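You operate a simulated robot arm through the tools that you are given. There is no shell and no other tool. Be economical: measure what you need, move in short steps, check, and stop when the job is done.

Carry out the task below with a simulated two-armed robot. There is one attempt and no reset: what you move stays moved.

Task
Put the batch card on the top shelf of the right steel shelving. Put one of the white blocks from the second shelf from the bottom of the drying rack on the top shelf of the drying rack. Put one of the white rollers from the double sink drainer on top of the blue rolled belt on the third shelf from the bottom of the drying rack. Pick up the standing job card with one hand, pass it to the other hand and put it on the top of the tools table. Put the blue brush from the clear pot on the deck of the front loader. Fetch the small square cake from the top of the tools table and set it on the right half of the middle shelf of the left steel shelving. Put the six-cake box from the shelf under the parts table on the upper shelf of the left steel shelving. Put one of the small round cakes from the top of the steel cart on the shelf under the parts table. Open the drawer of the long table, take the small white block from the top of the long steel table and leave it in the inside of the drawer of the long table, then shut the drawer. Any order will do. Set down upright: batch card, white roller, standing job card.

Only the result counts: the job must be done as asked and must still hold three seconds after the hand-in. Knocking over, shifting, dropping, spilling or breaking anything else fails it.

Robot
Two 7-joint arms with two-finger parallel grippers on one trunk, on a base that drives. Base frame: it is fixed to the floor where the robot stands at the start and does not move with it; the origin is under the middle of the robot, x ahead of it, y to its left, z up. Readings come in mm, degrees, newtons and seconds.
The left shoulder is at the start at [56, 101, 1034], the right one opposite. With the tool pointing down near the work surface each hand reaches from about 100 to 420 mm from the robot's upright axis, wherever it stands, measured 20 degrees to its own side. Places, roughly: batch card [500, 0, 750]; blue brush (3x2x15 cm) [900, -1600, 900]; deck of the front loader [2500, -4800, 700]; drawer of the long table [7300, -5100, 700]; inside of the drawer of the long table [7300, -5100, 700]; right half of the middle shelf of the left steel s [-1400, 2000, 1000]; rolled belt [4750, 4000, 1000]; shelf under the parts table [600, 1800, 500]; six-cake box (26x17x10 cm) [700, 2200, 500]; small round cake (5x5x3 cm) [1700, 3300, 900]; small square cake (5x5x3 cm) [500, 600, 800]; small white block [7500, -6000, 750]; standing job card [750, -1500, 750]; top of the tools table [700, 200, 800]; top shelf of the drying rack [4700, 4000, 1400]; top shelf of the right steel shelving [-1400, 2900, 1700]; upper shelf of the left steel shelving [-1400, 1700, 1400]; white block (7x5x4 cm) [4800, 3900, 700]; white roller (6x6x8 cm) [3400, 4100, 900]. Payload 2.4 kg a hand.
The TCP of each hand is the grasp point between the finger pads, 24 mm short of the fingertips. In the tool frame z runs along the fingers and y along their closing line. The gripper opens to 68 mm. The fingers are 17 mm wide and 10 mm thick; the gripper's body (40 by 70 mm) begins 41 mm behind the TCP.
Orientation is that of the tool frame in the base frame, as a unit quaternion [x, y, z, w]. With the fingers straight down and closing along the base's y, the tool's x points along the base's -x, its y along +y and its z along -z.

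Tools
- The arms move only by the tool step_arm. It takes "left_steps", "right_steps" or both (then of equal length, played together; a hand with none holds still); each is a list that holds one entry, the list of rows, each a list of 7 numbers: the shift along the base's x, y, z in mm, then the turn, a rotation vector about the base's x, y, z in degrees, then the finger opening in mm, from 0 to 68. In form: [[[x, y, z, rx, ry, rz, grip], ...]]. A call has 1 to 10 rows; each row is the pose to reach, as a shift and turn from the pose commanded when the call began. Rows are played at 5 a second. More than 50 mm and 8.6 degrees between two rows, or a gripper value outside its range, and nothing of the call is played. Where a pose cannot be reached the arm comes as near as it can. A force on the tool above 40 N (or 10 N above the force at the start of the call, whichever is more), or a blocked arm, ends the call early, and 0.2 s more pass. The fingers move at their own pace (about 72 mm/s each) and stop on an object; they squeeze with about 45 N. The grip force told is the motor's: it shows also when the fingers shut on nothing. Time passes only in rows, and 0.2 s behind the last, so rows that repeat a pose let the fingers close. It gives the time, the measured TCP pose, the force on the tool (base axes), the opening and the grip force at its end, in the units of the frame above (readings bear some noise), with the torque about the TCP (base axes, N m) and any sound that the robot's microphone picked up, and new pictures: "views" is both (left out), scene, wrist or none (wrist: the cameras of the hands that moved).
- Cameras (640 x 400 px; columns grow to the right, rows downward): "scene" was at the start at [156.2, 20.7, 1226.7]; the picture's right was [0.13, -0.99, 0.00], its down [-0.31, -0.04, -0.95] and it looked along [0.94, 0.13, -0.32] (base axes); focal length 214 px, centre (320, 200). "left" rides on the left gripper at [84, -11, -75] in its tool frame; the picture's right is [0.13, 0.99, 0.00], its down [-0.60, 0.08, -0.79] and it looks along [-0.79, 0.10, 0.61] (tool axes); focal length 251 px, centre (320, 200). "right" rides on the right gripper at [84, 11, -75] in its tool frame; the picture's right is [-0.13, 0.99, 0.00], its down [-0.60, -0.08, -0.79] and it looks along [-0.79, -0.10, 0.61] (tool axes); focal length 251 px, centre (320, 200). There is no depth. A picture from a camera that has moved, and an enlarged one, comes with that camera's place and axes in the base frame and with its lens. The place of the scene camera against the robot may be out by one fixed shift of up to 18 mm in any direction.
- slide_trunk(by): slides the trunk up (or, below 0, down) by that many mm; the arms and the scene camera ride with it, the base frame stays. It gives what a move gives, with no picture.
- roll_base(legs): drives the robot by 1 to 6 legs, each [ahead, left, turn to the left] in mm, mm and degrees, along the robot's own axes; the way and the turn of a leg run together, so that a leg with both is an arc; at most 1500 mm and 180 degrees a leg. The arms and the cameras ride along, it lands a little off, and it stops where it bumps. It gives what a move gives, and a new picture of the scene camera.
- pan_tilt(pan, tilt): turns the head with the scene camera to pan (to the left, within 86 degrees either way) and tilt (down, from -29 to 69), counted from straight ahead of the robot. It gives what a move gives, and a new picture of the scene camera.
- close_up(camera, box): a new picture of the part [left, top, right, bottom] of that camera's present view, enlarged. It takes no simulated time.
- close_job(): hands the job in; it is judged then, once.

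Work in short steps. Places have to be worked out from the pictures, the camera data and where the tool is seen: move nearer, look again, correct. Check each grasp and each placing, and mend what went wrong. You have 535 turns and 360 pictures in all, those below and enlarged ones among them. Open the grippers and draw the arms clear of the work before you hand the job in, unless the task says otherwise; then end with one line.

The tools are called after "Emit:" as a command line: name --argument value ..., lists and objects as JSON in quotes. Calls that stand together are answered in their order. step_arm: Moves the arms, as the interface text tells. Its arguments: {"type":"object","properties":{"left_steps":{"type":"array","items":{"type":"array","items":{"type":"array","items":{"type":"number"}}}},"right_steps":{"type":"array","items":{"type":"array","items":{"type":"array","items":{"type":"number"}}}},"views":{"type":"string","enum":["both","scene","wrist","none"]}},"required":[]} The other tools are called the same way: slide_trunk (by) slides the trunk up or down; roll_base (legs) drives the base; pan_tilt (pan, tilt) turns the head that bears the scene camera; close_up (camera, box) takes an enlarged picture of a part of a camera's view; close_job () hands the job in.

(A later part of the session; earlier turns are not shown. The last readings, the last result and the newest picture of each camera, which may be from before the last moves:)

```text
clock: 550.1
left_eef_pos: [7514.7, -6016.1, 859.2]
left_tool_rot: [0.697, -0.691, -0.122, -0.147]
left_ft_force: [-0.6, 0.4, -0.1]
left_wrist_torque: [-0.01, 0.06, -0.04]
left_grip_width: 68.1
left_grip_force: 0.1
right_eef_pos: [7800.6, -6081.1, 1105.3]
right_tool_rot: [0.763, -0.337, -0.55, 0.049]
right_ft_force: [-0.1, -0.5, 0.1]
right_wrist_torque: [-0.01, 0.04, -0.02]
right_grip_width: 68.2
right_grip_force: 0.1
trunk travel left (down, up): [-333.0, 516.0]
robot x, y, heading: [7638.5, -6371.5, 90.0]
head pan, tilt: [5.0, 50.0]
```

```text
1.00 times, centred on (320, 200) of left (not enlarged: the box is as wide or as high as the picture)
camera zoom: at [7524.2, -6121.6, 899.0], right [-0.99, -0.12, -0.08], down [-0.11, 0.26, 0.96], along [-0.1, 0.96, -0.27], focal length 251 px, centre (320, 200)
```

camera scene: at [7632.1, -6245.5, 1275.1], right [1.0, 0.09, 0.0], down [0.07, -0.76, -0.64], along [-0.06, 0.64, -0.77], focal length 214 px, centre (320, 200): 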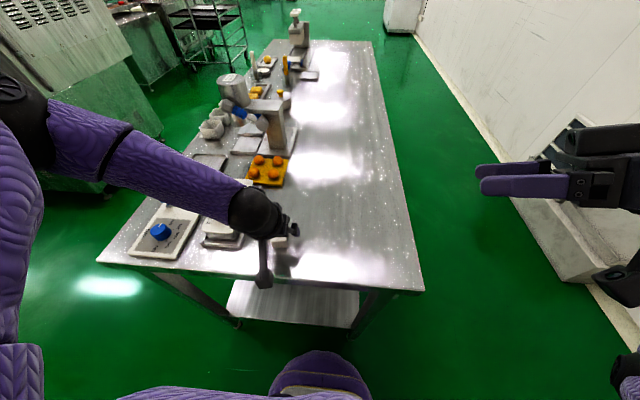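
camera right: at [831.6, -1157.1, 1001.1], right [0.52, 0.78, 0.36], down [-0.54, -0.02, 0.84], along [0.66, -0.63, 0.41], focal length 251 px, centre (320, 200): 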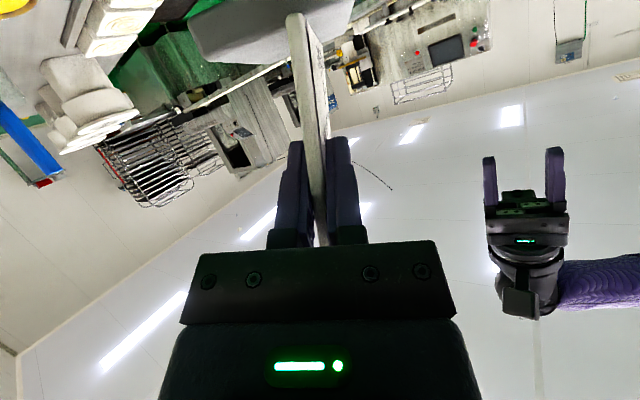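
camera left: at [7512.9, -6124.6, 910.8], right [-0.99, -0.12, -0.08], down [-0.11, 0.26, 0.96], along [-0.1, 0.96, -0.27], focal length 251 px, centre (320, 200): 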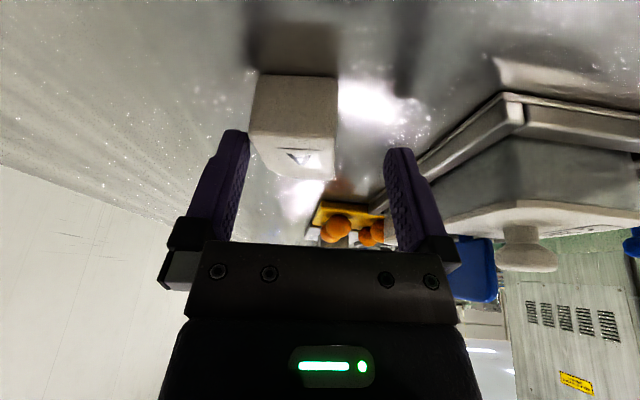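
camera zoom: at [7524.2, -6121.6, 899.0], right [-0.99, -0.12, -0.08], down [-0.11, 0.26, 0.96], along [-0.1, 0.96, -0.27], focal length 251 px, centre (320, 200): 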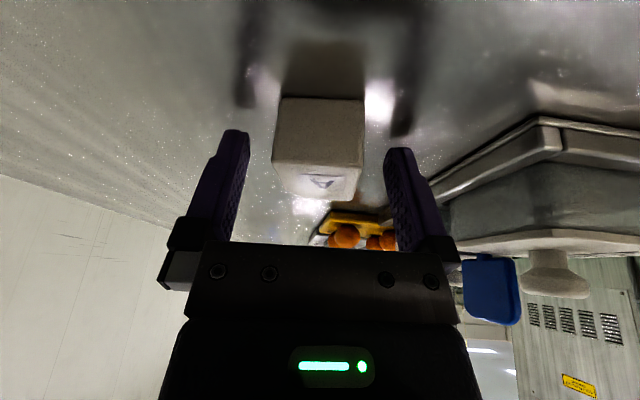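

The block is centred between the fingers. Close and lift.

Emit:
step_arm --left_steps '[[[0, 0, 0, 0, 0, 0, 50], [0, 0, 0, 0, 0, 0, 36], [0, 0, 0, 0, 0, 0, 22], [0, 0, 0, 0, 0, 0, 18], [0, 0, 0, 0, 0, 0, 18], [0, 0, 20, 0, 0, 0, 18], [0, 0, 60, 0, 0, 0, 18], [0, 0, 100, 0, 0, 0, 18]]]' --views "wrist"

```text
clock: 551.9
left_eef_pos: [7516.0, -6015.1, 961.4]
left_tool_rot: [0.697, -0.691, -0.124, -0.147]
left_ft_force: [0.0, -0.6, -0.2]
left_wrist_torque: [-0.01, -0.04, 0.01]
left_grip_width: 35.1
left_grip_force: 45.1
right_eef_pos: [7802.2, -6080.5, 1105.3]
right_tool_rot: [0.763, -0.336, -0.55, 0.051]
right_ft_force: [-0.2, -0.5, 0.0]
right_wrist_torque: [-0.01, 0.03, 0.01]
right_grip_width: 67.8
right_grip_force: 0.1
trunk travel left (down, up): [-333.0, 516.0]
robot x, y, heading: [7634.1, -6368.2, 90.1]
head pan, tilt: [5.0, 50.0]
camera left: at [7526.5, -6121.1, 1000.0], right [-0.99, -0.12, -0.08], down [-0.11, 0.26, 0.96], along [-0.09, 0.96, -0.27], focal length 251 px, centre (320, 200)
```

left: 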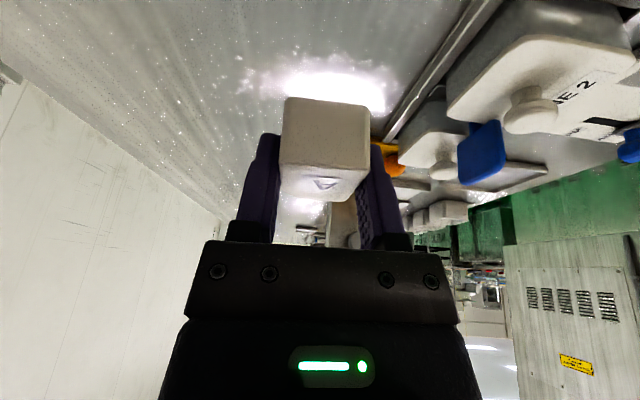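

Block held. I go back round to the table's front, toward the drawer at y≈−5180.

Emit:
roll_base --legs '[[-100, 0, 0], [0, 0, -90], [-1050, 0, 0], [0, 1270, 0]]'

Emit:
pan_tilt --pan 0 --tilt 30

```text
clock: 567.8
left_eef_pos: [6934.4, -5098.8, 960.1]
left_tool_rot: [-0.006, 0.982, -0.015, 0.19]
left_ft_force: [-0.6, 0.3, -0.5]
left_wrist_torque: [0.0, 0.01, 0.0]
left_grip_width: 35.1
left_grip_force: 45.0
right_eef_pos: [6869.6, -5383.4, 1105.7]
right_tool_rot: [-0.304, 0.776, 0.425, 0.352]
right_ft_force: [0.6, -0.4, 0.6]
right_wrist_torque: [0.03, 0.0, 0.0]
right_grip_width: 68.1
right_grip_force: 0.1
trunk travel left (down, up): [-333.0, 516.0]
robot x, y, heading: [6578.7, -5218.0, 0.2]
head pan, tilt: [5.0, 50.0]
camera scene: at [6702.4, -5202.1, 1263.0], right [0.09, -1.0, 0.0], down [-0.76, -0.07, -0.64], along [0.64, 0.06, -0.77], focal length 214 px, centre (320, 200)
```

scene: 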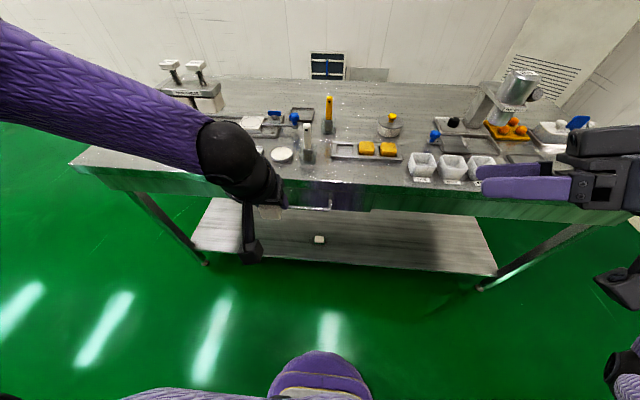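

```text
clock: 568.6
left_eef_pos: [6933.9, -5098.5, 960.1]
left_tool_rot: [-0.006, 0.981, -0.016, 0.191]
left_ft_force: [-0.2, 1.0, -0.3]
left_wrist_torque: [0.01, 0.0, 0.04]
left_grip_width: 35.2
left_grip_force: 44.2
right_eef_pos: [6869.6, -5383.2, 1105.4]
right_tool_rot: [-0.303, 0.777, 0.425, 0.352]
right_ft_force: [0.0, 0.1, -0.7]
right_wrist_torque: [0.01, 0.01, -0.01]
right_grip_width: 67.9
right_grip_force: 0.1
trunk travel left (down, up): [-333.0, 516.0]
robot x, y, heading: [6578.3, -5219.7, 0.5]
head pan, tilt: [0.0, 30.0]
camera scene: at [6716.2, -5208.8, 1292.5], right [0.01, -1.0, 0.0], down [-0.5, 0.0, -0.87], along [0.87, 0.01, -0.5], focal length 214 px, centre (320, 200)
```

scene: 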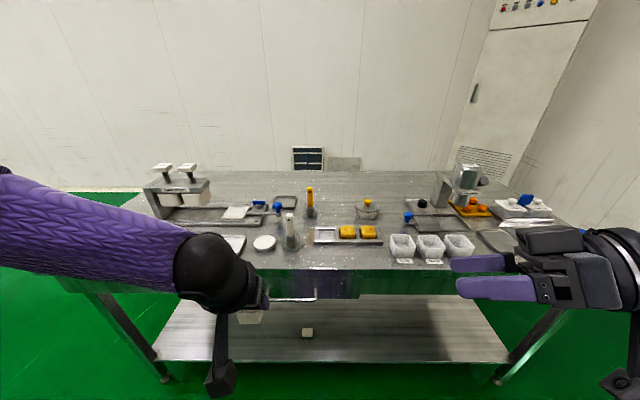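

The left hand hides the drawer handle. I move it up and left, then zoom in.

Emit:
step_arm --left_steps '[[[-10, 30, 30, 0, 0, 0, 18], [-20, 60, 60, 0, 0, 0, 18], [-30, 95, 90, 0, 0, 0, 18], [-40, 130, 110, 0, 0, 0, 18]]]' --views "none"

Emit:
pan_tilt --pan 5 --tilt 40

Emit:
close_up --camera "scene" --box '[200, 150, 460, 310]'

```text
clock: 569.6
left_eef_pos: [6895.5, -4967.9, 1071.2]
left_tool_rot: [-0.006, 0.982, -0.017, 0.19]
left_ft_force: [0.4, 0.4, -0.7]
left_wrist_torque: [0.04, -0.02, 0.0]
left_grip_width: 35.4
left_grip_force: 44.5
right_eef_pos: [6870.2, -5382.5, 1104.6]
right_tool_rot: [-0.303, 0.777, 0.425, 0.352]
right_ft_force: [0.3, -0.6, 0.5]
right_wrist_torque: [0.02, 0.02, 0.02]
right_grip_width: 67.9
right_grip_force: 0.1
trunk travel left (down, up): [-333.0, 516.0]
robot x, y, heading: [6578.1, -5221.3, 0.2]
head pan, tilt: [0.0, 30.0]
```

```text
clock: 570.4
left_eef_pos: [6894.5, -4968.6, 1069.5]
left_tool_rot: [-0.006, 0.981, -0.016, 0.191]
left_ft_force: [-0.3, -0.2, -0.5]
left_wrist_torque: [-0.05, 0.0, 0.0]
left_grip_width: 35.2
left_grip_force: 44.7
right_eef_pos: [6869.7, -5382.9, 1104.5]
right_tool_rot: [-0.303, 0.777, 0.425, 0.352]
right_ft_force: [0.3, 0.0, 0.3]
right_wrist_torque: [-0.01, -0.02, -0.01]
right_grip_width: 67.9
right_grip_force: 0.0
trunk travel left (down, up): [-333.0, 516.0]
robot x, y, heading: [6578.8, -5217.8, 0.4]
head pan, tilt: [5.0, 40.0]
camera scene: at [6710.4, -5201.4, 1277.3], right [0.09, -1.0, 0.0], down [-0.64, -0.06, -0.77], along [0.76, 0.07, -0.64], focal length 214 px, centre (320, 200)
```

scene: 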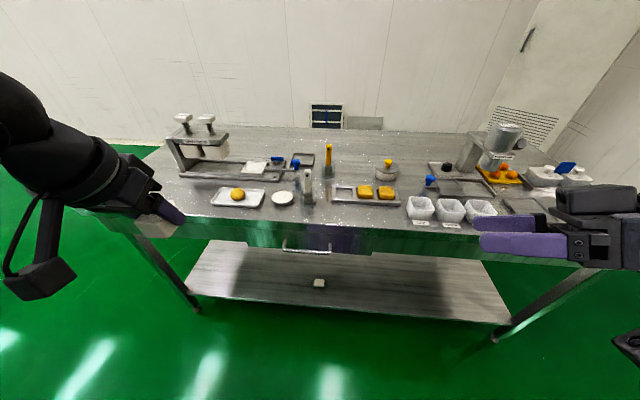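

```text
2.46 times, centred on (330, 230) of scene
camera zoom: at [6710.4, -5201.4, 1277.3], right [0.09, -1.0, 0.0], down [-0.64, -0.06, -0.77], along [0.76, 0.07, -0.64], focal length 528 px, centre (295, 126)
```

zoom: 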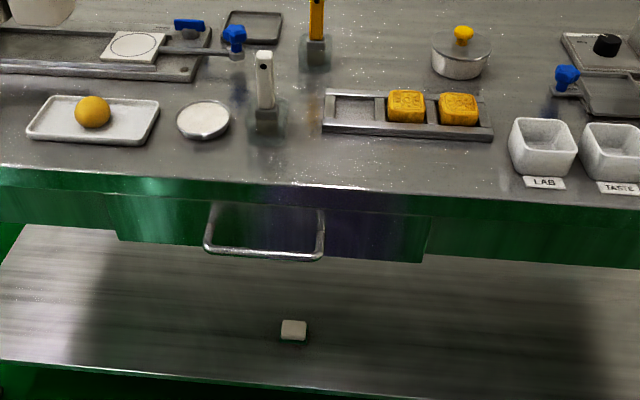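

The drawer handle bar is near (7100,−5127,750), drawer front y≈−5325…−4915. I turn the right hand to tool-down, closing along x, to hook the bar.

Emit:
step_arm --right_steps '[[[-3, 7, 0, -6.84, -0.64, 4.17, 60], [-6, 14, 0, -13.68, -1.28, 8.34, 60], [-9, 20, 0, -20.5, -1.92, 12.5, 60], [-12, 27, 0, -27.4, -2.56, 16.7, 60], [-15, 33, 0, -34.2, -3.2, 20.85, 60], [-18, 40, 0, -41, -3.84, 25, 60], [-20, 46, 0, -47.9, -4.5, 29.2, 60], [-23, 52, 0, -54.7, -5.1, 33.4, 60], [-26, 58, 0, -61.6, -5.8, 37.5, 60], [-29, 65, 0, -68.4, -6.4, 41.7, 60]]]' --views "none"

Emit:
roll_base --legs '[[0, 160, 0]]'

```text
clock: 572.6
left_eef_pos: [6894.8, -4968.2, 1069.9]
left_tool_rot: [-0.007, 0.982, -0.016, 0.191]
left_ft_force: [-0.1, -0.8, -0.5]
left_wrist_torque: [-0.01, 0.0, 0.01]
left_grip_width: 35.2
left_grip_force: 45.2
right_eef_pos: [6824.3, -5308.1, 1101.3]
right_tool_rot: [-0.706, 0.708, 0.0, -0.001]
right_ft_force: [-0.2, -0.6, 0.3]
right_wrist_torque: [-0.01, -0.01, 0.02]
right_grip_width: 59.7
right_grip_force: 0.1
right hand out of reach, approached as far as the arm can: row 7, 8, 9, 10
trunk travel left (down, up): [-333.0, 516.0]
robot x, y, heading: [6581.6, -5217.1, 0.4]
head pan, tilt: [5.0, 40.0]
```

```text
clock: 574.0
left_eef_pos: [6894.4, -4808.6, 1070.2]
left_tool_rot: [-0.006, 0.982, -0.016, 0.191]
left_ft_force: [0.2, 0.4, -0.1]
left_wrist_torque: [0.01, 0.03, 0.0]
left_grip_width: 35.1
left_grip_force: 45.1
right_eef_pos: [6822.6, -5147.3, 1101.8]
right_tool_rot: [-0.706, 0.709, -0.001, -0.001]
right_ft_force: [-0.1, 0.2, 0.1]
right_wrist_torque: [0.02, -0.01, 0.03]
right_grip_width: 60.0
right_grip_force: 0.0
trunk travel left (down, up): [-333.0, 516.0]
robot x, y, heading: [6576.7, -5060.5, 0.4]
head pan, tilt: [5.0, 40.0]
camera scene: at [6709.6, -5041.2, 1277.2], right [0.09, -1.0, 0.0], down [-0.64, -0.06, -0.77], along [0.76, 0.07, -0.64], focal length 214 px, centre (320, 200)
```

scene: 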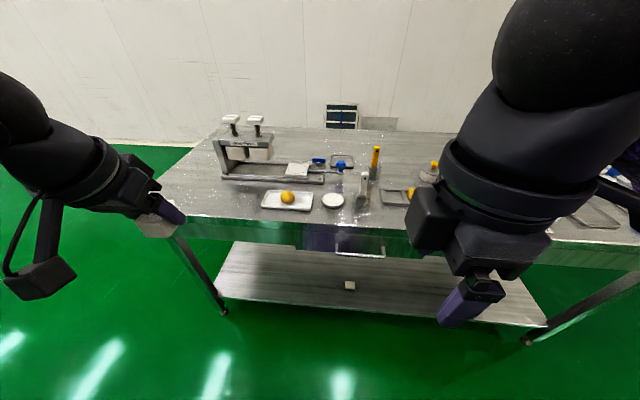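

The right hand is in the right orientation. I raise the left hand, lower the trunk, then approach the handle.

Emit:
step_arm --left_steps '[[[0, 0, 45, 0, 0, 0, 18], [0, 0, 90, 0, 0, 0, 18], [0, 0, 135, 0, 0, 0, 18], [0, 0, 180, 0, 0, 0, 18]]]' --views "none"

Emit:
slide_trunk --by -310

Emit:
roll_base --legs '[[180, 0, 0]]'

Emit:
close_up --camera "right" --box '[0, 0, 640, 400]'

```text
clock: 575.0
left_eef_pos: [6894.9, -4812.8, 1250.8]
left_tool_rot: [-0.006, 0.982, -0.016, 0.19]
left_ft_force: [0.4, -1.1, -0.4]
left_wrist_torque: [-0.02, 0.05, -0.02]
left_grip_width: 35.1
left_grip_force: 45.0
right_eef_pos: [6821.9, -5148.0, 1101.5]
right_tool_rot: [-0.706, 0.708, 0.001, 0.001]
right_ft_force: [-0.7, 0.4, -0.1]
right_wrist_torque: [-0.02, 0.02, 0.0]
right_grip_width: 60.3
right_grip_force: 0.1
trunk travel left (down, up): [-333.0, 516.0]
robot x, y, heading: [6581.2, -5057.7, 0.5]
head pan, tilt: [5.0, 40.0]
```

```text
clock: 578.1
left_eef_pos: [6894.3, -4809.7, 940.3]
left_tool_rot: [-0.006, 0.981, -0.016, 0.191]
left_ft_force: [-0.6, 0.2, -0.9]
left_wrist_torque: [0.0, -0.01, 0.0]
left_grip_width: 34.9
left_grip_force: 45.0
right_eef_pos: [6822.0, -5148.6, 791.7]
right_tool_rot: [-0.706, 0.708, 0.001, 0.0]
right_ft_force: [-0.7, -0.6, -0.5]
right_wrist_torque: [0.0, 0.01, 0.02]
right_grip_width: 60.2
right_grip_force: 0.1
trunk travel left (down, up): [-23.0, 826.0]
robot x, y, heading: [6577.3, -5056.1, 0.4]
head pan, tilt: [5.0, 40.0]
```

```text
clock: 579.7
left_eef_pos: [7070.4, -4808.5, 941.7]
left_tool_rot: [-0.003, 0.981, -0.017, 0.192]
left_ft_force: [0.1, -0.2, -0.2]
left_wrist_torque: [0.0, 0.0, -0.03]
left_grip_width: 34.9
left_grip_force: 45.5
right_eef_pos: [6997.6, -5147.2, 792.3]
right_tool_rot: [-0.704, 0.711, -0.001, 0.002]
right_ft_force: [-0.1, -0.2, -0.4]
right_wrist_torque: [-0.01, -0.01, -0.02]
right_grip_width: 60.0
right_grip_force: 0.0
trunk travel left (down, up): [-23.0, 826.0]
robot x, y, heading: [6756.1, -5057.7, -0.2]
head pan, tilt: [5.0, 40.0]
stopped in leg 1: the robot was blocked; the commanded pose is now the measured one
camera scene: at [6971.2, -5040.2, 959.9], right [0.09, -1.0, 0.0], down [-0.64, -0.06, -0.77], along [0.76, 0.07, -0.64], focal length 214 px, centre (320, 200)
```

scene: 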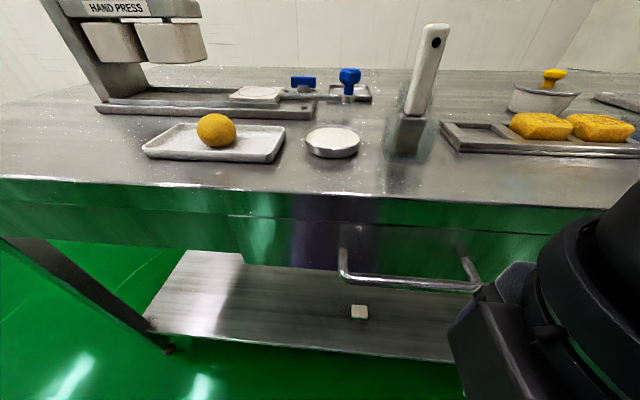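

```text
1.00 times, centred on (320, 200) of right (not enlarged: the box is as wide or as high as the picture)
camera zoom: at [6984.1, -5230.6, 867.5], right [-0.99, 0.14, 0.0], down [0.08, 0.6, 0.79], along [0.11, 0.79, -0.61], focal length 251 px, centre (320, 200)
```

zoom: 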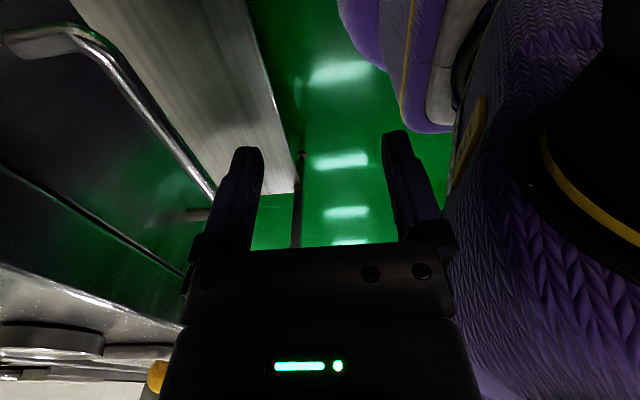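

Bar: x≈7092, y −5203…−5055, z≈745. The hand passes above it; I narrow the fingers and drive further in.

Emit:
step_arm --right_steps '[[[0, 0, 0, 0, 0, 0, 42], [0, 0, 0, 0, 0, 0, 42]]]' --views "none"

Emit:
roll_base --legs '[[92, 0, 0]]'

Emit:
close_up --camera "right" --box '[0, 0, 640, 400]'

```text
clock: 580.3
left_eef_pos: [7069.0, -4807.9, 941.7]
left_tool_rot: [-0.002, 0.981, -0.018, 0.192]
left_ft_force: [1.0, -0.6, 0.0]
left_wrist_torque: [0.02, 0.01, -0.01]
left_grip_width: 35.0
left_grip_force: 44.9
right_eef_pos: [6995.3, -5146.8, 791.7]
right_tool_rot: [-0.704, 0.71, -0.001, 0.002]
right_ft_force: [0.1, -0.3, 0.1]
right_wrist_torque: [0.0, -0.03, -0.02]
right_grip_width: 42.2
right_grip_force: 0.1
trunk travel left (down, up): [-23.0, 826.0]
robot x, y, heading: [6757.8, -5060.1, 0.2]
head pan, tilt: [5.0, 40.0]
```

```text
clock: 581.5
left_eef_pos: [7162.1, -4855.8, 934.8]
left_tool_rot: [0.071, 0.98, -0.032, 0.183]
left_ft_force: [0.2, 0.2, -1.4]
left_wrist_torque: [-0.01, 0.0, 0.02]
left_grip_width: 35.2
left_grip_force: 44.7
right_eef_pos: [7035.8, -5181.8, 788.3]
right_tool_rot: [-0.647, 0.763, 0.001, -0.001]
right_ft_force: [-0.7, -0.8, -0.3]
right_wrist_torque: [0.01, -0.01, 0.0]
right_grip_width: 42.1
right_grip_force: 0.1
trunk travel left (down, up): [-23.0, 826.0]
robot x, y, heading: [6802.9, -5055.5, -8.6]
head pan, tilt: [5.0, 40.0]
stopped in leg 1: the robot was blocked; the commanded pose is now the measured one
camera scene: at [7011.8, -5067.0, 960.5], right [-0.06, -1.0, 0.0], down [-0.64, 0.04, -0.77], along [0.77, -0.05, -0.64], focal length 214 px, centre (320, 200)
```

scene: 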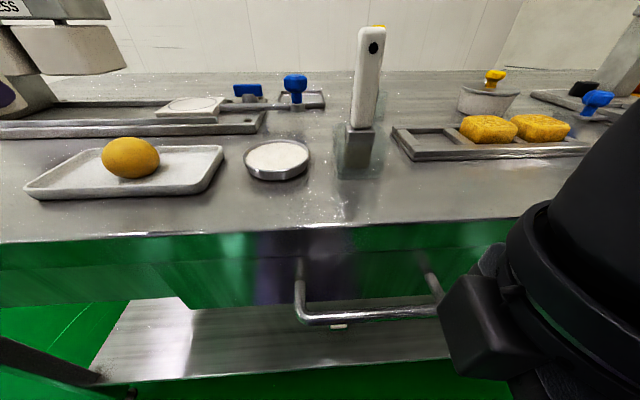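

```text
1.00 times, centred on (320, 200) of right (not enlarged: the box is as wide or as high as the picture)
camera zoom: at [7012.0, -5261.6, 863.4], right [-0.96, 0.29, 0.01], down [0.18, 0.58, 0.79], along [0.23, 0.76, -0.61], focal length 251 px, centre (320, 200)
```

zoom: 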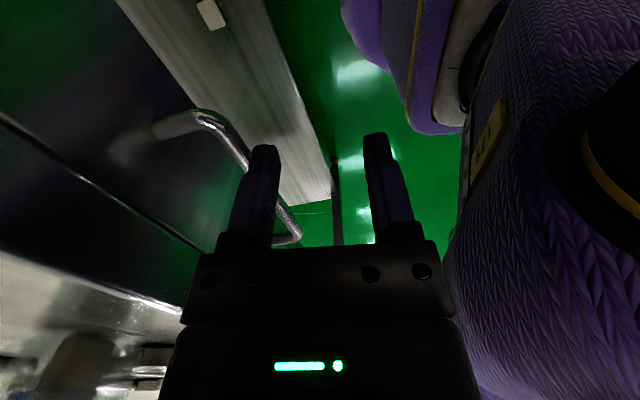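

The right arm fouls the table edge when the trunk is this low. I back out, straighten, and use a higher trunk with the hand reaching further down.

Emit:
roll_base --legs '[[-90, 0, 0], [0, 0, 8.6]]'

Emit:
slide_trunk --by 170

Emit:
step_arm --right_steps '[[[0, 0, -40, 0, 0, 0, 42], [0, 0, -80, 0, 0, 0, 42], [0, 0, -120, 0, 0, 0, 42], [0, 0, -165, 0, 0, 0, 42]]]' --views "scene"

```text
clock: 583.3
left_eef_pos: [7047.7, -4792.6, 932.0]
left_tool_rot: [-0.004, 0.983, -0.017, 0.181]
left_ft_force: [-0.6, 0.4, -0.9]
left_wrist_torque: [-0.01, -0.04, -0.01]
left_grip_width: 35.1
left_grip_force: 45.0
right_eef_pos: [6971.7, -5132.5, 787.7]
right_tool_rot: [-0.704, 0.711, 0.005, -0.004]
right_ft_force: [-0.1, -0.5, -0.2]
right_wrist_torque: [-0.01, -0.01, 0.02]
right_grip_width: 42.0
right_grip_force: 0.1
trunk travel left (down, up): [-23.0, 826.0]
robot x, y, heading: [6713.3, -5040.8, 0.4]
head pan, tilt: [5.0, 40.0]
camera scene: at [6932.4, -5023.8, 959.0], right [0.09, -1.0, 0.0], down [-0.64, -0.06, -0.77], along [0.76, 0.07, -0.64], focal length 214 px, centre (320, 200)
```

scene: 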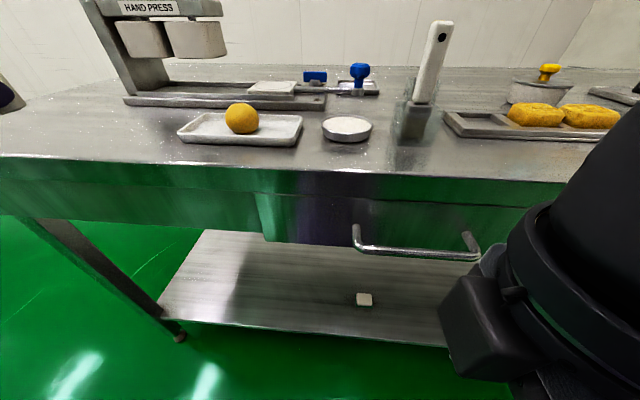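

```text
clock: 585.2
left_eef_pos: [7047.8, -4793.0, 1103.4]
left_tool_rot: [-0.003, 0.983, -0.017, 0.181]
left_ft_force: [-0.3, -0.3, -1.1]
left_wrist_torque: [-0.03, 0.0, 0.02]
left_grip_width: 35.3
left_grip_force: 44.5
right_eef_pos: [6971.3, -5131.8, 955.7]
right_tool_rot: [-0.703, 0.711, 0.005, -0.005]
right_ft_force: [-0.4, -0.2, -0.4]
right_wrist_torque: [0.02, 0.0, -0.03]
right_grip_width: 41.9
right_grip_force: 0.1
trunk travel left (down, up): [-193.0, 656.0]
robot x, y, heading: [6711.3, -5038.0, 0.2]
head pan, tilt: [5.0, 40.0]
```

```text
clock: 586.2
left_eef_pos: [7047.7, -4791.2, 1102.6]
left_tool_rot: [-0.004, 0.983, -0.015, 0.182]
left_ft_force: [0.3, -0.3, -0.9]
left_wrist_torque: [-0.01, 0.01, 0.0]
left_grip_width: 35.2
left_grip_force: 44.8
right_eef_pos: [6966.1, -5131.7, 817.5]
right_tool_rot: [-0.704, 0.71, 0.003, -0.004]
right_ft_force: [-0.6, 1.1, -0.2]
right_wrist_torque: [0.01, 0.01, 0.03]
right_grip_width: 42.1
right_grip_force: 0.0
right hand out of reach, approached as far as the arm can: row 4
trunk travel left (down, up): [-193.0, 656.0]
robot x, y, heading: [6710.5, -5042.9, 0.4]
head pan, tilt: [5.0, 40.0]
camera scene: at [6876.8, -5023.9, 1135.1], right [0.09, -1.0, 0.0], down [-0.64, -0.06, -0.77], along [0.76, 0.07, -0.64], focal length 214 px, centre (320, 200)
```

scene: 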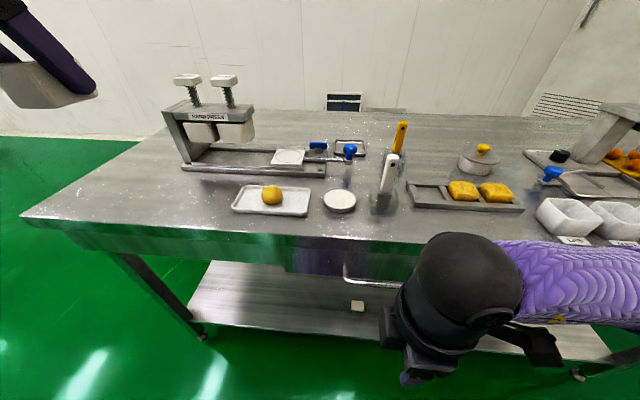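

Better idea: hook the bar with closed fingers in the ordinary orientation. I raise the right hand and turn it back to default yaw.

Emit:
step_arm --right_steps '[[[0, 0, 20, 0, 0, -8.5, 20], [0, 0, 40, 0, 0, -17, 0], [0, 0, 60, 0, 0, -25.5, 0], [0, -5, 80, 0, 0, -34, 0], [0, -10, 90, 0, 0, -42.5, 0], [0, -15, 90, 0, 0, -51, 0], [0, -20, 90, 0, 0, -59.5, 0], [0, -20, 90, 0, 0, -68, 0], [0, -20, 90, 0, 0, -76.5, 0], [0, -20, 90, 0, 0, -85, 0]]]' --views "none"

Emit:
step_arm --right_steps '[[[20, 0, -20, 0, -7.5, -2, 0], [45, 0, -50, 0, -15, -4, 0], [75, 0, -80, 0, -15, -4, 0]]]'

```text
clock: 588.4
left_eef_pos: [7048.2, -4793.0, 1102.4]
left_tool_rot: [-0.004, 0.983, -0.015, 0.182]
left_ft_force: [-0.1, -0.2, -0.1]
left_wrist_torque: [-0.04, 0.01, 0.02]
left_grip_width: 35.2
left_grip_force: 45.2
right_eef_pos: [6964.5, -5150.0, 905.3]
right_tool_rot: [-0.037, 0.999, 0.006, -0.001]
right_ft_force: [-0.2, 0.4, 1.0]
right_wrist_torque: [0.02, 0.01, 0.0]
right_grip_width: 0.1
right_grip_force: 23.4
trunk travel left (down, up): [-193.0, 656.0]
robot x, y, heading: [6717.1, -5037.6, -0.1]
head pan, tilt: [5.0, 40.0]
```

```text
clock: 589.2
left_eef_pos: [7047.9, -4791.4, 1103.6]
left_tool_rot: [-0.004, 0.983, -0.016, 0.181]
left_ft_force: [-0.5, 0.5, -0.9]
left_wrist_torque: [0.03, 0.01, -0.02]
left_grip_width: 35.2
left_grip_force: 44.4
right_eef_pos: [7040.0, -5151.1, 824.1]
right_tool_rot: [-0.005, 0.991, 0.0, 0.13]
right_ft_force: [0.3, -1.0, -0.2]
right_wrist_torque: [0.0, 0.0, 0.01]
right_grip_width: 0.0
right_grip_force: 23.5
trunk travel left (down, up): [-193.0, 656.0]
robot x, y, heading: [6713.8, -5039.0, 0.2]
head pan, tilt: [5.0, 40.0]
camera scene: at [6876.6, -5023.9, 1135.1], right [0.09, -1.0, 0.0], down [-0.64, -0.06, -0.77], along [0.76, 0.07, -0.64], focal length 214 px, centre (320, 200)
camera right: at [6938.9, -5140.4, 874.5], right [0.12, 0.99, 0.03], down [0.38, -0.08, 0.92], along [0.92, -0.1, -0.38], focal length 251 px, centre (320, 200)
```

scene: 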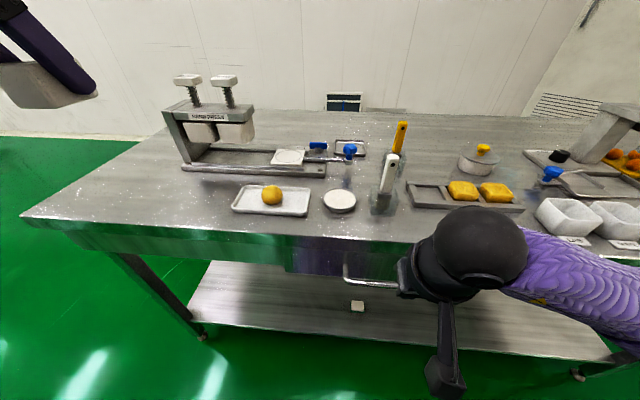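
right: 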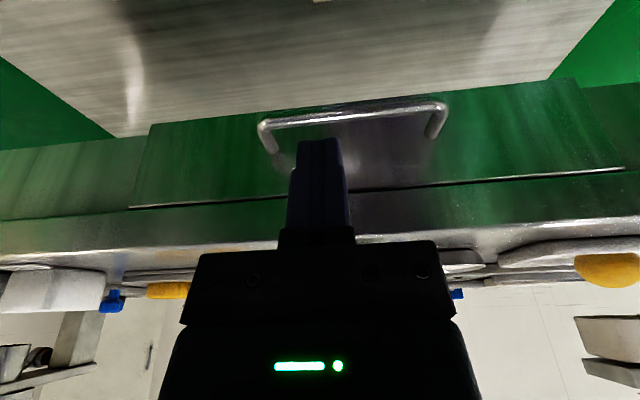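

The handle is clear: bar x≈7090, z≈745, drawer front x≈7140. I move the closed fingers over and down behind the bar.

Emit:
step_arm --right_steps '[[[30, 0, -15, 0, 0, 0, 0], [70, 0, -25, 0, 0, 0, 0], [70, 0, -45, 0, 0, 0, 0], [70, 0, -60, 0, 0, 0, 0], [70, 0, -70, 0, 0, 0, 0]]]' --views "wrist"

```text
clock: 590.1
left_eef_pos: [7044.7, -4792.4, 1103.4]
left_tool_rot: [-0.004, 0.983, -0.015, 0.183]
left_ft_force: [0.2, -1.3, -0.8]
left_wrist_torque: [-0.03, -0.02, 0.01]
left_grip_width: 35.0
left_grip_force: 44.8
right_eef_pos: [7112.8, -5150.5, 784.5]
right_tool_rot: [-0.003, 0.99, 0.003, 0.142]
right_ft_force: [-17.0, -1.5, 23.6]
right_wrist_torque: [-0.31, -1.03, -0.28]
right_grip_width: 0.0
right_grip_force: 24.0
trunk travel left (down, up): [-193.0, 656.0]
robot x, y, heading: [6715.2, -5041.6, -0.2]
head pan, tilt: [5.0, 40.0]
stopped in row 4 (right hand): the force on the tool passed its limit at 62 N (the readings are from after the stop); the commanded pose is now the measured one
camera right: at [7010.1, -5139.8, 831.8], right [0.12, 0.99, 0.04], down [0.36, -0.08, 0.93], along [0.93, -0.09, -0.36], focal length 251 px, centre (320, 200)
```

right: 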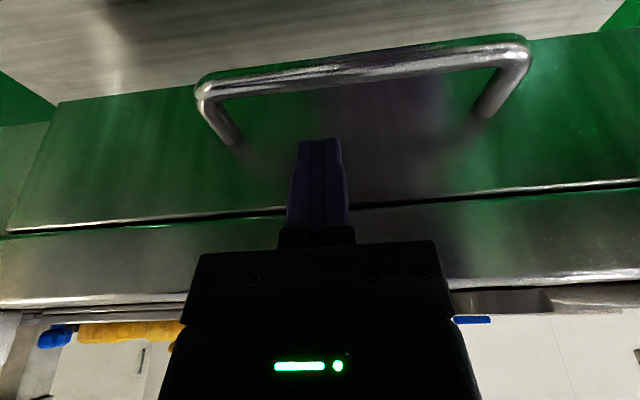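

The gripper body met the table edge (x≈7121). I raise, tilt to 25°, and come down again behind the bar.

Emit:
step_arm --right_steps '[[[-15, 0, 15, 0, -4.5, 0, 0], [-12, 0, 15, 0, -9, 0, 0], [-8, 0, 5, 0, -9, 0, 0], [-7, 0, -12, 0, -9, 0, 0], [-7, 0, -26, 0, -9, 0, 0], [-7, 0, -37, 0, -9, 0, 0]]]' --views "wrist"

```text
clock: 591.1
left_eef_pos: [7043.9, -4792.0, 1103.5]
left_tool_rot: [-0.003, 0.983, -0.016, 0.183]
left_ft_force: [0.1, 0.0, -0.8]
left_wrist_torque: [-0.02, -0.03, -0.01]
left_grip_width: 35.1
left_grip_force: 44.7
right_eef_pos: [7109.7, -5151.1, 776.7]
right_tool_rot: [-0.002, 0.973, 0.003, 0.23]
right_ft_force: [-21.2, -1.3, 22.0]
right_wrist_torque: [-0.24, -1.41, -0.38]
right_grip_width: 0.0
right_grip_force: 23.4
trunk travel left (down, up): [-193.0, 656.0]
robot x, y, heading: [6712.5, -5039.3, 0.1]
head pan, tilt: [5.0, 40.0]
stopped in row 5 (right hand): the force on the tool passed its limit at 56 N (the readings are from after the stop); the commanded pose is now the measured one
camera right: at [6999.7, -5140.1, 805.7], right [0.11, 0.99, 0.06], down [0.19, -0.08, 0.98], along [0.98, -0.09, -0.19], focal length 251 px, centre (320, 200)
```

right: 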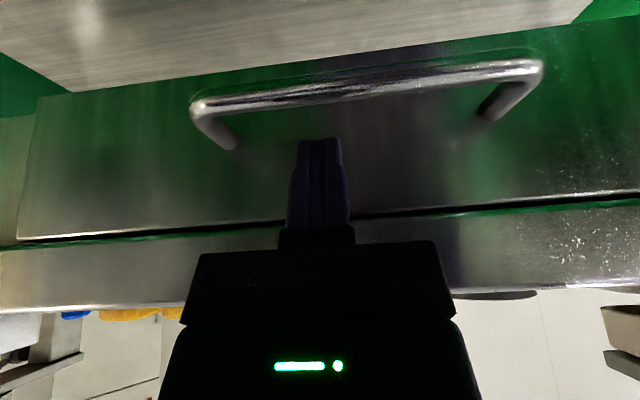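

The gripper housing is deeper than assumed. I tilt to 35° and retry.

Emit:
step_arm --right_steps '[[[-15, 0, 15, 0, -4.3, 0, 0], [-14, 0, 15, 0, -8.6, 0, 0], [-8, 0, 2, 0, -8.6, 0, 0], [-5, 0, -12, 0, -8.6, 0, 0], [-4, 0, -22, 0, -8.6, 0, 0], [-4, 0, -30, 0, -8.6, 0, 0]]]' --views "wrist"

```text
clock: 592.5
left_eef_pos: [7046.4, -4791.6, 1102.8]
left_tool_rot: [-0.004, 0.983, -0.016, 0.182]
left_ft_force: [0.4, -0.5, -0.1]
left_wrist_torque: [-0.03, 0.01, 0.0]
left_grip_width: 35.0
left_grip_force: 44.9
right_eef_pos: [7105.9, -5150.3, 746.6]
right_tool_rot: [-0.002, 0.953, 0.004, 0.304]
right_ft_force: [-1.7, -2.1, 29.6]
right_wrist_torque: [-0.06, 0.6, -0.1]
right_grip_width: 0.0
right_grip_force: 23.5
trunk travel left (down, up): [-193.0, 656.0]
robot x, y, heading: [6712.4, -5038.3, 0.0]
head pan, tilt: [5.0, 40.0]
camera right: at [6994.2, -5140.6, 759.4], right [0.1, 0.99, 0.08], down [0.03, -0.08, 1.0], along [0.99, -0.1, -0.04], focal length 251 px, centre (320, 200)
```

right: 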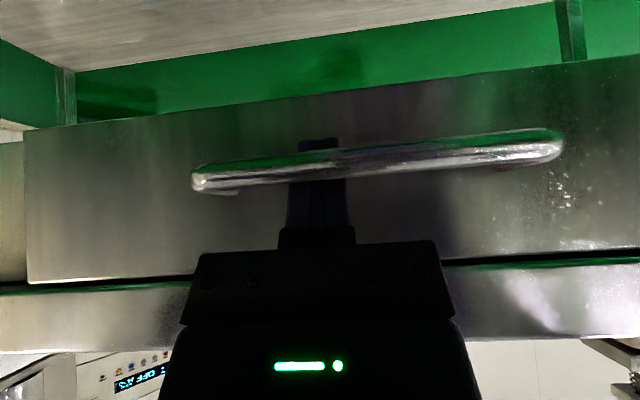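

The fingers are hooked behind the bar. I ease up 3 mm and pull by driving back 200 mm.

Emit:
step_arm --right_steps '[[[0, 0, 3, 0, 0, 0, 0]]]' --views "none"

Emit:
roll_base --legs '[[-210, 0, 0]]'

```text
clock: 593.0
left_eef_pos: [7046.5, -4792.9, 1102.5]
left_tool_rot: [-0.004, 0.983, -0.016, 0.181]
left_ft_force: [0.3, 0.1, -0.8]
left_wrist_torque: [0.02, 0.0, 0.01]
left_grip_width: 35.1
left_grip_force: 45.0
right_eef_pos: [7106.6, -5152.1, 746.8]
right_tool_rot: [-0.002, 0.954, 0.003, 0.3]
right_ft_force: [1.9, -1.7, 16.5]
right_wrist_torque: [0.09, 0.21, -0.05]
right_grip_width: 0.1
right_grip_force: 23.7
trunk travel left (down, up): [-193.0, 656.0]
robot x, y, heading: [6714.4, -5037.1, 0.1]
head pan, tilt: [5.0, 40.0]
```

```text
clock: 594.6
left_eef_pos: [6835.3, -4792.1, 1102.8]
left_tool_rot: [-0.006, 0.983, -0.014, 0.182]
left_ft_force: [-0.4, -0.9, -0.4]
left_wrist_torque: [-0.03, 0.03, -0.01]
left_grip_width: 35.1
left_grip_force: 44.8
right_eef_pos: [6895.5, -5152.3, 746.8]
right_tool_rot: [-0.004, 0.954, 0.004, 0.3]
right_ft_force: [1.4, -11.1, 12.9]
right_wrist_torque: [-0.16, 0.36, -0.22]
right_grip_width: 0.0
right_grip_force: 23.4
trunk travel left (down, up): [-193.0, 656.0]
robot x, y, heading: [6502.5, -5041.3, 0.2]
head pan, tilt: [5.0, 40.0]
camera scene: at [6664.7, -5025.0, 1135.2], right [0.09, -1.0, 0.0], down [-0.64, -0.06, -0.77], along [0.76, 0.07, -0.64], focal length 214 px, centre (320, 200)
```

scene: 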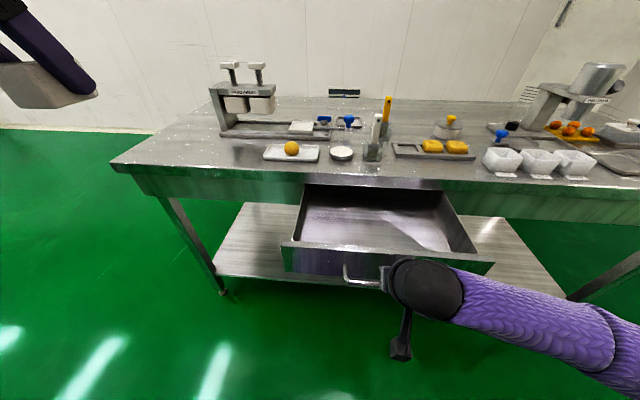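

The drawer is open about 210 mm. I unhook by raising the right hand, then shift and advance so the left hand is over the drawer.

Emit:
step_arm --right_steps '[[[8, 0, 10, 0, 0, 0, 0], [8, 0, 45, 0, 0, 0, 0], [-10, 0, 85, 0, 0, 0, 0], [-30, 0, 125, 0, 0, 0, 0], [-50, -20, 165, 0, 0, 0, 0]]]' --views "none"

Emit:
roll_base --legs '[[0, -80, 0], [140, 0, 0]]'

Emit:
step_arm --left_steps '[[[0, -30, -20, 0, 0, 0, 18], [5, -60, -50, 0, 0, 0, 18], [10, -90, -80, 0, 0, 0, 18], [15, -110, -120, 0, 0, 0, 18], [15, -110, -160, 0, 0, 0, 18]]]'

```text
clock: 595.8
left_eef_pos: [6834.8, -4791.2, 1102.2]
left_tool_rot: [-0.005, 0.983, -0.015, 0.181]
left_ft_force: [0.5, -0.4, -1.3]
left_wrist_torque: [-0.01, 0.01, 0.02]
left_grip_width: 35.2
left_grip_force: 44.5
right_eef_pos: [6845.3, -5169.5, 912.7]
right_tool_rot: [-0.004, 0.954, 0.003, 0.3]
right_ft_force: [0.3, 0.4, 0.8]
right_wrist_torque: [0.0, 0.05, 0.02]
right_grip_width: 0.1
right_grip_force: 23.6
trunk travel left (down, up): [-193.0, 656.0]
robot x, y, heading: [6502.0, -5039.7, 0.1]
head pan, tilt: [5.0, 40.0]
```

```text
clock: 597.8
left_eef_pos: [6976.8, -4871.4, 1102.7]
left_tool_rot: [-0.006, 0.983, -0.016, 0.182]
left_ft_force: [-1.1, -0.4, 0.2]
left_wrist_torque: [-0.02, -0.01, -0.01]
left_grip_width: 35.2
left_grip_force: 45.0
right_eef_pos: [6986.2, -5247.6, 912.9]
right_tool_rot: [-0.005, 0.954, 0.004, 0.299]
right_ft_force: [-0.8, -0.3, 0.5]
right_wrist_torque: [-0.03, 0.04, 0.02]
right_grip_width: 0.0
right_grip_force: 23.8
trunk travel left (down, up): [-193.0, 656.0]
robot x, y, heading: [6646.0, -5119.4, 0.4]
head pan, tilt: [5.0, 40.0]
camera scene: at [6807.1, -5103.6, 1135.0], right [0.09, -1.0, 0.0], down [-0.64, -0.06, -0.77], along [0.76, 0.07, -0.64], focal length 214 px, centre (320, 200)
```

scene: 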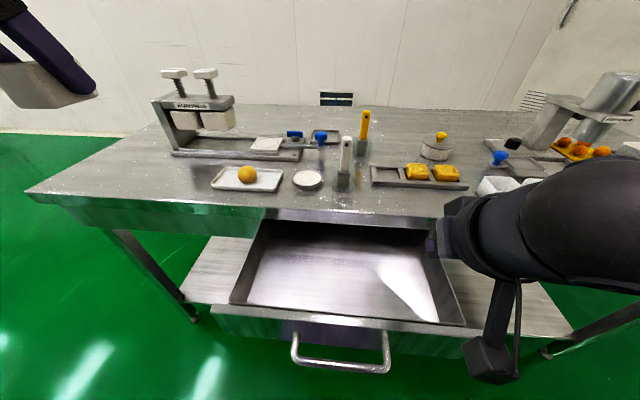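

```text
clock: 599.0
left_eef_pos: [6993.8, -4981.8, 941.2]
left_tool_rot: [-0.007, 0.983, -0.016, 0.181]
left_ft_force: [0.5, -0.7, -0.9]
left_wrist_torque: [-0.03, -0.03, 0.03]
left_grip_width: 35.0
left_grip_force: 45.2
right_eef_pos: [6987.3, -5248.3, 911.6]
right_tool_rot: [-0.004, 0.954, 0.003, 0.299]
right_ft_force: [0.5, -0.2, -0.4]
right_wrist_torque: [0.02, -0.01, -0.01]
right_grip_width: 0.0
right_grip_force: 23.7
trunk travel left (down, up): [-193.0, 656.0]
robot x, y, heading: [6646.2, -5120.9, 0.4]
head pan, tilt: [5.0, 40.0]
camera scene: at [6807.1, -5103.7, 1135.0], right [0.09, -1.0, 0.0], down [-0.64, -0.06, -0.77], along [0.76, 0.07, -0.64], focal length 214 px, centre (320, 200)
camera left: at [6886.7, -4991.4, 983.5], right [-0.13, 0.99, -0.08], down [0.28, 0.11, 0.95], along [0.95, 0.1, -0.29], focal length 251 px, centre (320, 200)
```

scene: 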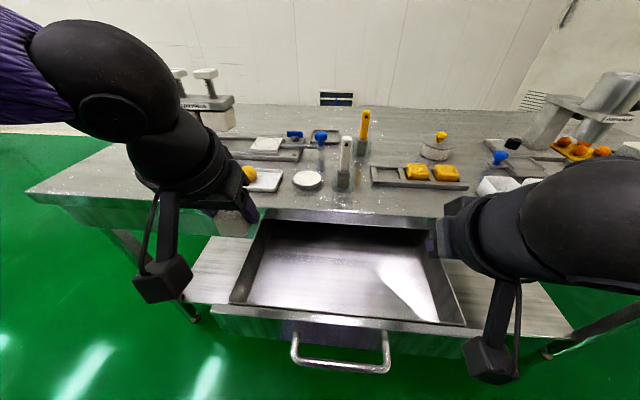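
left: 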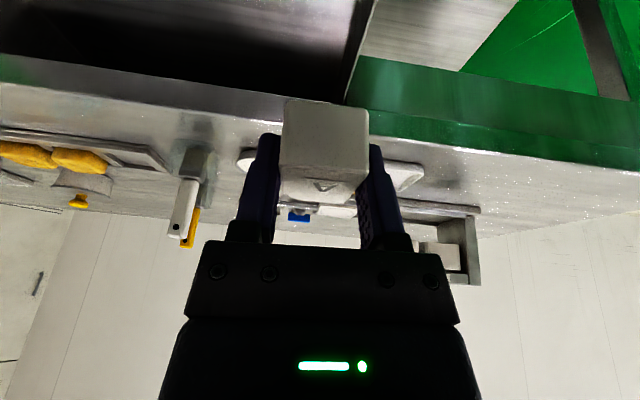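

The drawer interior spans x≈6950–7120, y≈−5300…−4955. I move the block over it and lower.

Emit:
step_arm --left_steps '[[[8, -40, 0, 0, 0, 0, 18], [16, -80, -20, 0, 0, 0, 18], [20, -90, -60, 0, 0, 0, 18], [22, -90, -100, 0, 0, 0, 18], [22, -90, -135, 0, 0, 0, 18], [22, -90, -160, 0, 0, 0, 18]]]'

```text
clock: 600.4
left_eef_pos: [7010.7, -5058.2, 788.2]
left_tool_rot: [-0.007, 0.983, -0.015, 0.182]
left_ft_force: [-0.5, 0.3, -0.2]
left_wrist_torque: [-0.01, 0.01, -0.05]
left_grip_width: 35.3
left_grip_force: 45.3
left hand out of reach, approached as far as the arm can: row 5, 6
right_eef_pos: [6987.2, -5248.2, 912.4]
right_tool_rot: [-0.005, 0.954, 0.003, 0.299]
right_ft_force: [0.1, 0.1, 0.1]
right_wrist_torque: [0.0, 0.0, 0.03]
right_grip_width: 0.0
right_grip_force: 23.3
trunk travel left (down, up): [-193.0, 656.0]
robot x, y, heading: [6644.4, -5120.1, 0.4]
head pan, tilt: [5.0, 40.0]
camera scene: at [6807.1, -5103.7, 1135.1], right [0.09, -1.0, 0.0], down [-0.64, -0.06, -0.77], along [0.76, 0.07, -0.64], focal length 214 px, centre (320, 200)
camera left: at [6904.6, -5068.1, 829.4], right [-0.13, 0.99, -0.08], down [0.28, 0.11, 0.95], along [0.95, 0.1, -0.29], focal length 251 px, centre (320, 200)
```

scene: 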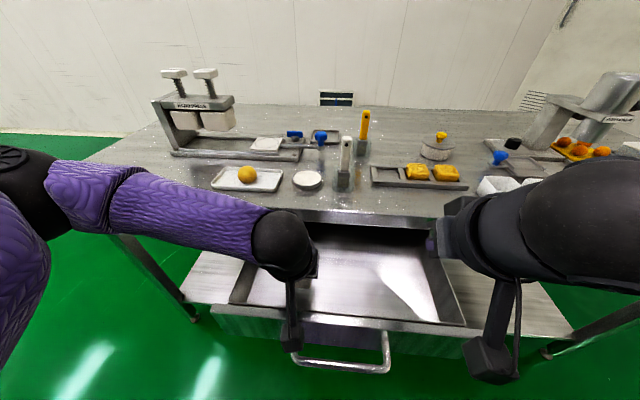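
left: 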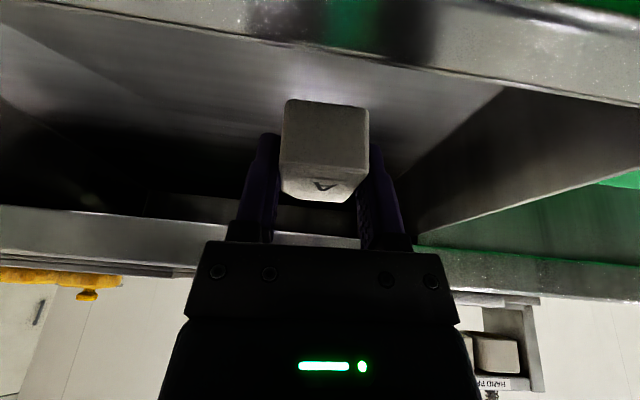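

I lower the rest with the trunk.

Emit:
slide_trunk --by -25

Emit:
slide_trunk --by -8

Emit:
close_up --camera "left" --box '[0, 0, 640, 400]'

```text
clock: 601.1
left_eef_pos: [7011.1, -5058.6, 761.7]
left_tool_rot: [-0.005, 0.983, -0.016, 0.181]
left_ft_force: [-0.2, -0.5, -0.6]
left_wrist_torque: [0.02, -0.02, -0.01]
left_grip_width: 35.2
left_grip_force: 45.3
right_eef_pos: [6987.7, -5247.5, 887.2]
right_tool_rot: [-0.006, 0.954, 0.004, 0.299]
right_ft_force: [0.2, 0.5, 1.2]
right_wrist_torque: [0.02, 0.01, 0.02]
right_grip_width: 0.0
right_grip_force: 24.1
trunk travel left (down, up): [-168.0, 681.0]
robot x, y, heading: [6641.0, -5118.2, 0.3]
head pan, tilt: [5.0, 40.0]
```

```text
clock: 601.7
left_eef_pos: [7011.9, -5058.2, 753.4]
left_tool_rot: [-0.006, 0.983, -0.015, 0.181]
left_ft_force: [-0.4, 0.1, -1.1]
left_wrist_torque: [0.05, 0.02, -0.02]
left_grip_width: 35.3
left_grip_force: 45.0
right_eef_pos: [6989.7, -5247.0, 879.9]
right_tool_rot: [-0.005, 0.955, 0.004, 0.297]
right_ft_force: [-0.2, -0.5, -0.5]
right_wrist_torque: [0.0, -0.01, -0.03]
right_grip_width: 0.1
right_grip_force: 23.4
trunk travel left (down, up): [-160.0, 689.0]
robot x, y, heading: [6641.9, -5122.4, 0.1]
head pan, tilt: [5.0, 40.0]
```

```text
1.00 times, centred on (320, 200) of left (not enlarged: the box is as wide or as high as the picture)
camera zoom: at [6906.6, -5068.4, 795.2], right [-0.13, 0.99, -0.08], down [0.28, 0.11, 0.95], along [0.95, 0.1, -0.29], focal length 251 px, centre (320, 200)
```

zoom: 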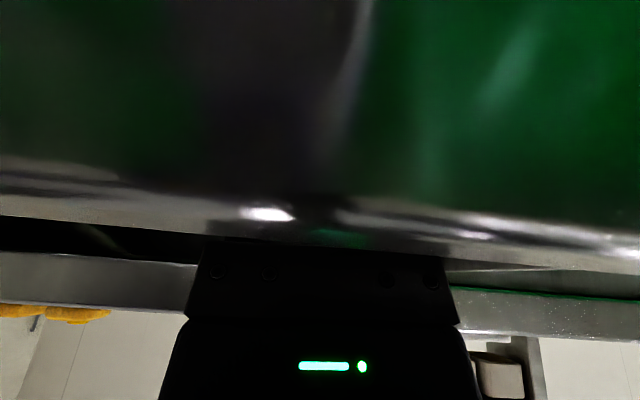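

Emit:
slide_trunk --by -7

Emit:
slide_trunk --by -5

```text
clock: 602.2
left_eef_pos: [7013.2, -5058.5, 746.3]
left_tool_rot: [-0.006, 0.983, -0.015, 0.181]
left_ft_force: [-0.3, 0.4, -0.7]
left_wrist_torque: [0.0, 0.04, 0.0]
left_grip_width: 35.2
left_grip_force: 45.0
right_eef_pos: [6991.4, -5248.0, 873.3]
right_tool_rot: [-0.005, 0.955, 0.004, 0.296]
right_ft_force: [-0.1, 0.2, -0.2]
right_wrist_torque: [-0.03, -0.04, -0.02]
right_grip_width: 0.0
right_grip_force: 23.5
trunk travel left (down, up): [-153.0, 696.0]
robot x, y, heading: [6649.0, -5119.1, 0.3]
head pan, tilt: [5.0, 40.0]
```

```text
clock: 602.8
left_eef_pos: [7012.2, -5058.8, 741.5]
left_tool_rot: [-0.006, 0.983, -0.015, 0.182]
left_ft_force: [-0.6, 0.2, -0.8]
left_wrist_torque: [0.0, -0.01, 0.0]
left_grip_width: 35.3
left_grip_force: 45.0
right_eef_pos: [6991.9, -5247.4, 868.8]
right_tool_rot: [-0.004, 0.955, 0.002, 0.296]
right_ft_force: [1.0, 0.3, -0.5]
right_wrist_torque: [0.03, -0.01, -0.01]
right_grip_width: 0.1
right_grip_force: 23.4
trunk travel left (down, up): [-148.0, 701.0]
robot x, y, heading: [6646.3, -5119.7, 0.1]
head pan, tilt: [5.0, 40.0]
```

Emit:
slide_trunk --by -8

Emit:
slide_trunk --by -6

Emit:
close_up --camera "scene" --box '[200, 200, 480, 380]'

```text
clock: 603.3
left_eef_pos: [7014.8, -5059.5, 737.4]
left_tool_rot: [-0.006, 0.982, -0.017, 0.188]
left_ft_force: [1.9, 2.2, 14.8]
left_wrist_torque: [0.3, -0.24, -0.01]
left_grip_width: 35.0
left_grip_force: 45.0
right_eef_pos: [6991.8, -5246.8, 860.8]
right_tool_rot: [-0.005, 0.955, 0.004, 0.296]
right_ft_force: [-0.8, 0.5, 0.0]
right_wrist_torque: [0.01, -0.03, -0.02]
right_grip_width: 0.0
right_grip_force: 23.6
trunk travel left (down, up): [-141.0, 708.0]
robot x, y, heading: [6643.2, -5121.4, 0.3]
head pan, tilt: [5.0, 40.0]
stopped: the force on the tool passed its limit at 45 N (the readings are from after the stop); the commanded pose is now the measured one
```

```text
clock: 603.6
left_eef_pos: [7016.2, -5058.9, 737.6]
left_tool_rot: [-0.007, 0.981, -0.017, 0.192]
left_ft_force: [1.5, 0.9, 17.3]
left_wrist_torque: [0.35, 0.24, -0.05]
left_grip_width: 35.2
left_grip_force: 44.8
right_eef_pos: [6990.9, -5247.0, 859.8]
right_tool_rot: [-0.005, 0.955, 0.002, 0.295]
right_ft_force: [-0.2, 0.3, -0.3]
right_wrist_torque: [0.02, -0.04, 0.0]
right_grip_width: 0.2
right_grip_force: 24.1
trunk travel left (down, up): [-139.0, 710.0]
robot x, y, heading: [6642.0, -5119.1, 0.5]
head pan, tilt: [5.0, 40.0]
stopped: the force on the tool passed its limit at 46 N (the readings are from after the stop); the commanded pose is now the measured one
```

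```text
2.22 times, centred on (340, 290) of scene
camera zoom: at [6822.3, -5103.3, 1079.5], right [0.09, -1.0, 0.0], down [-0.64, -0.06, -0.77], along [0.76, 0.07, -0.64], focal length 477 px, centre (276, 0)
```

zoom: 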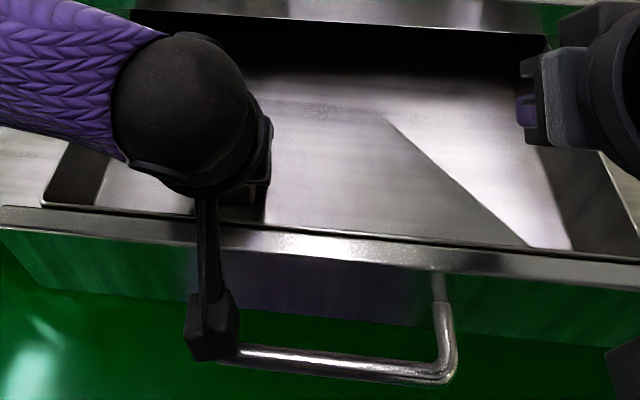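

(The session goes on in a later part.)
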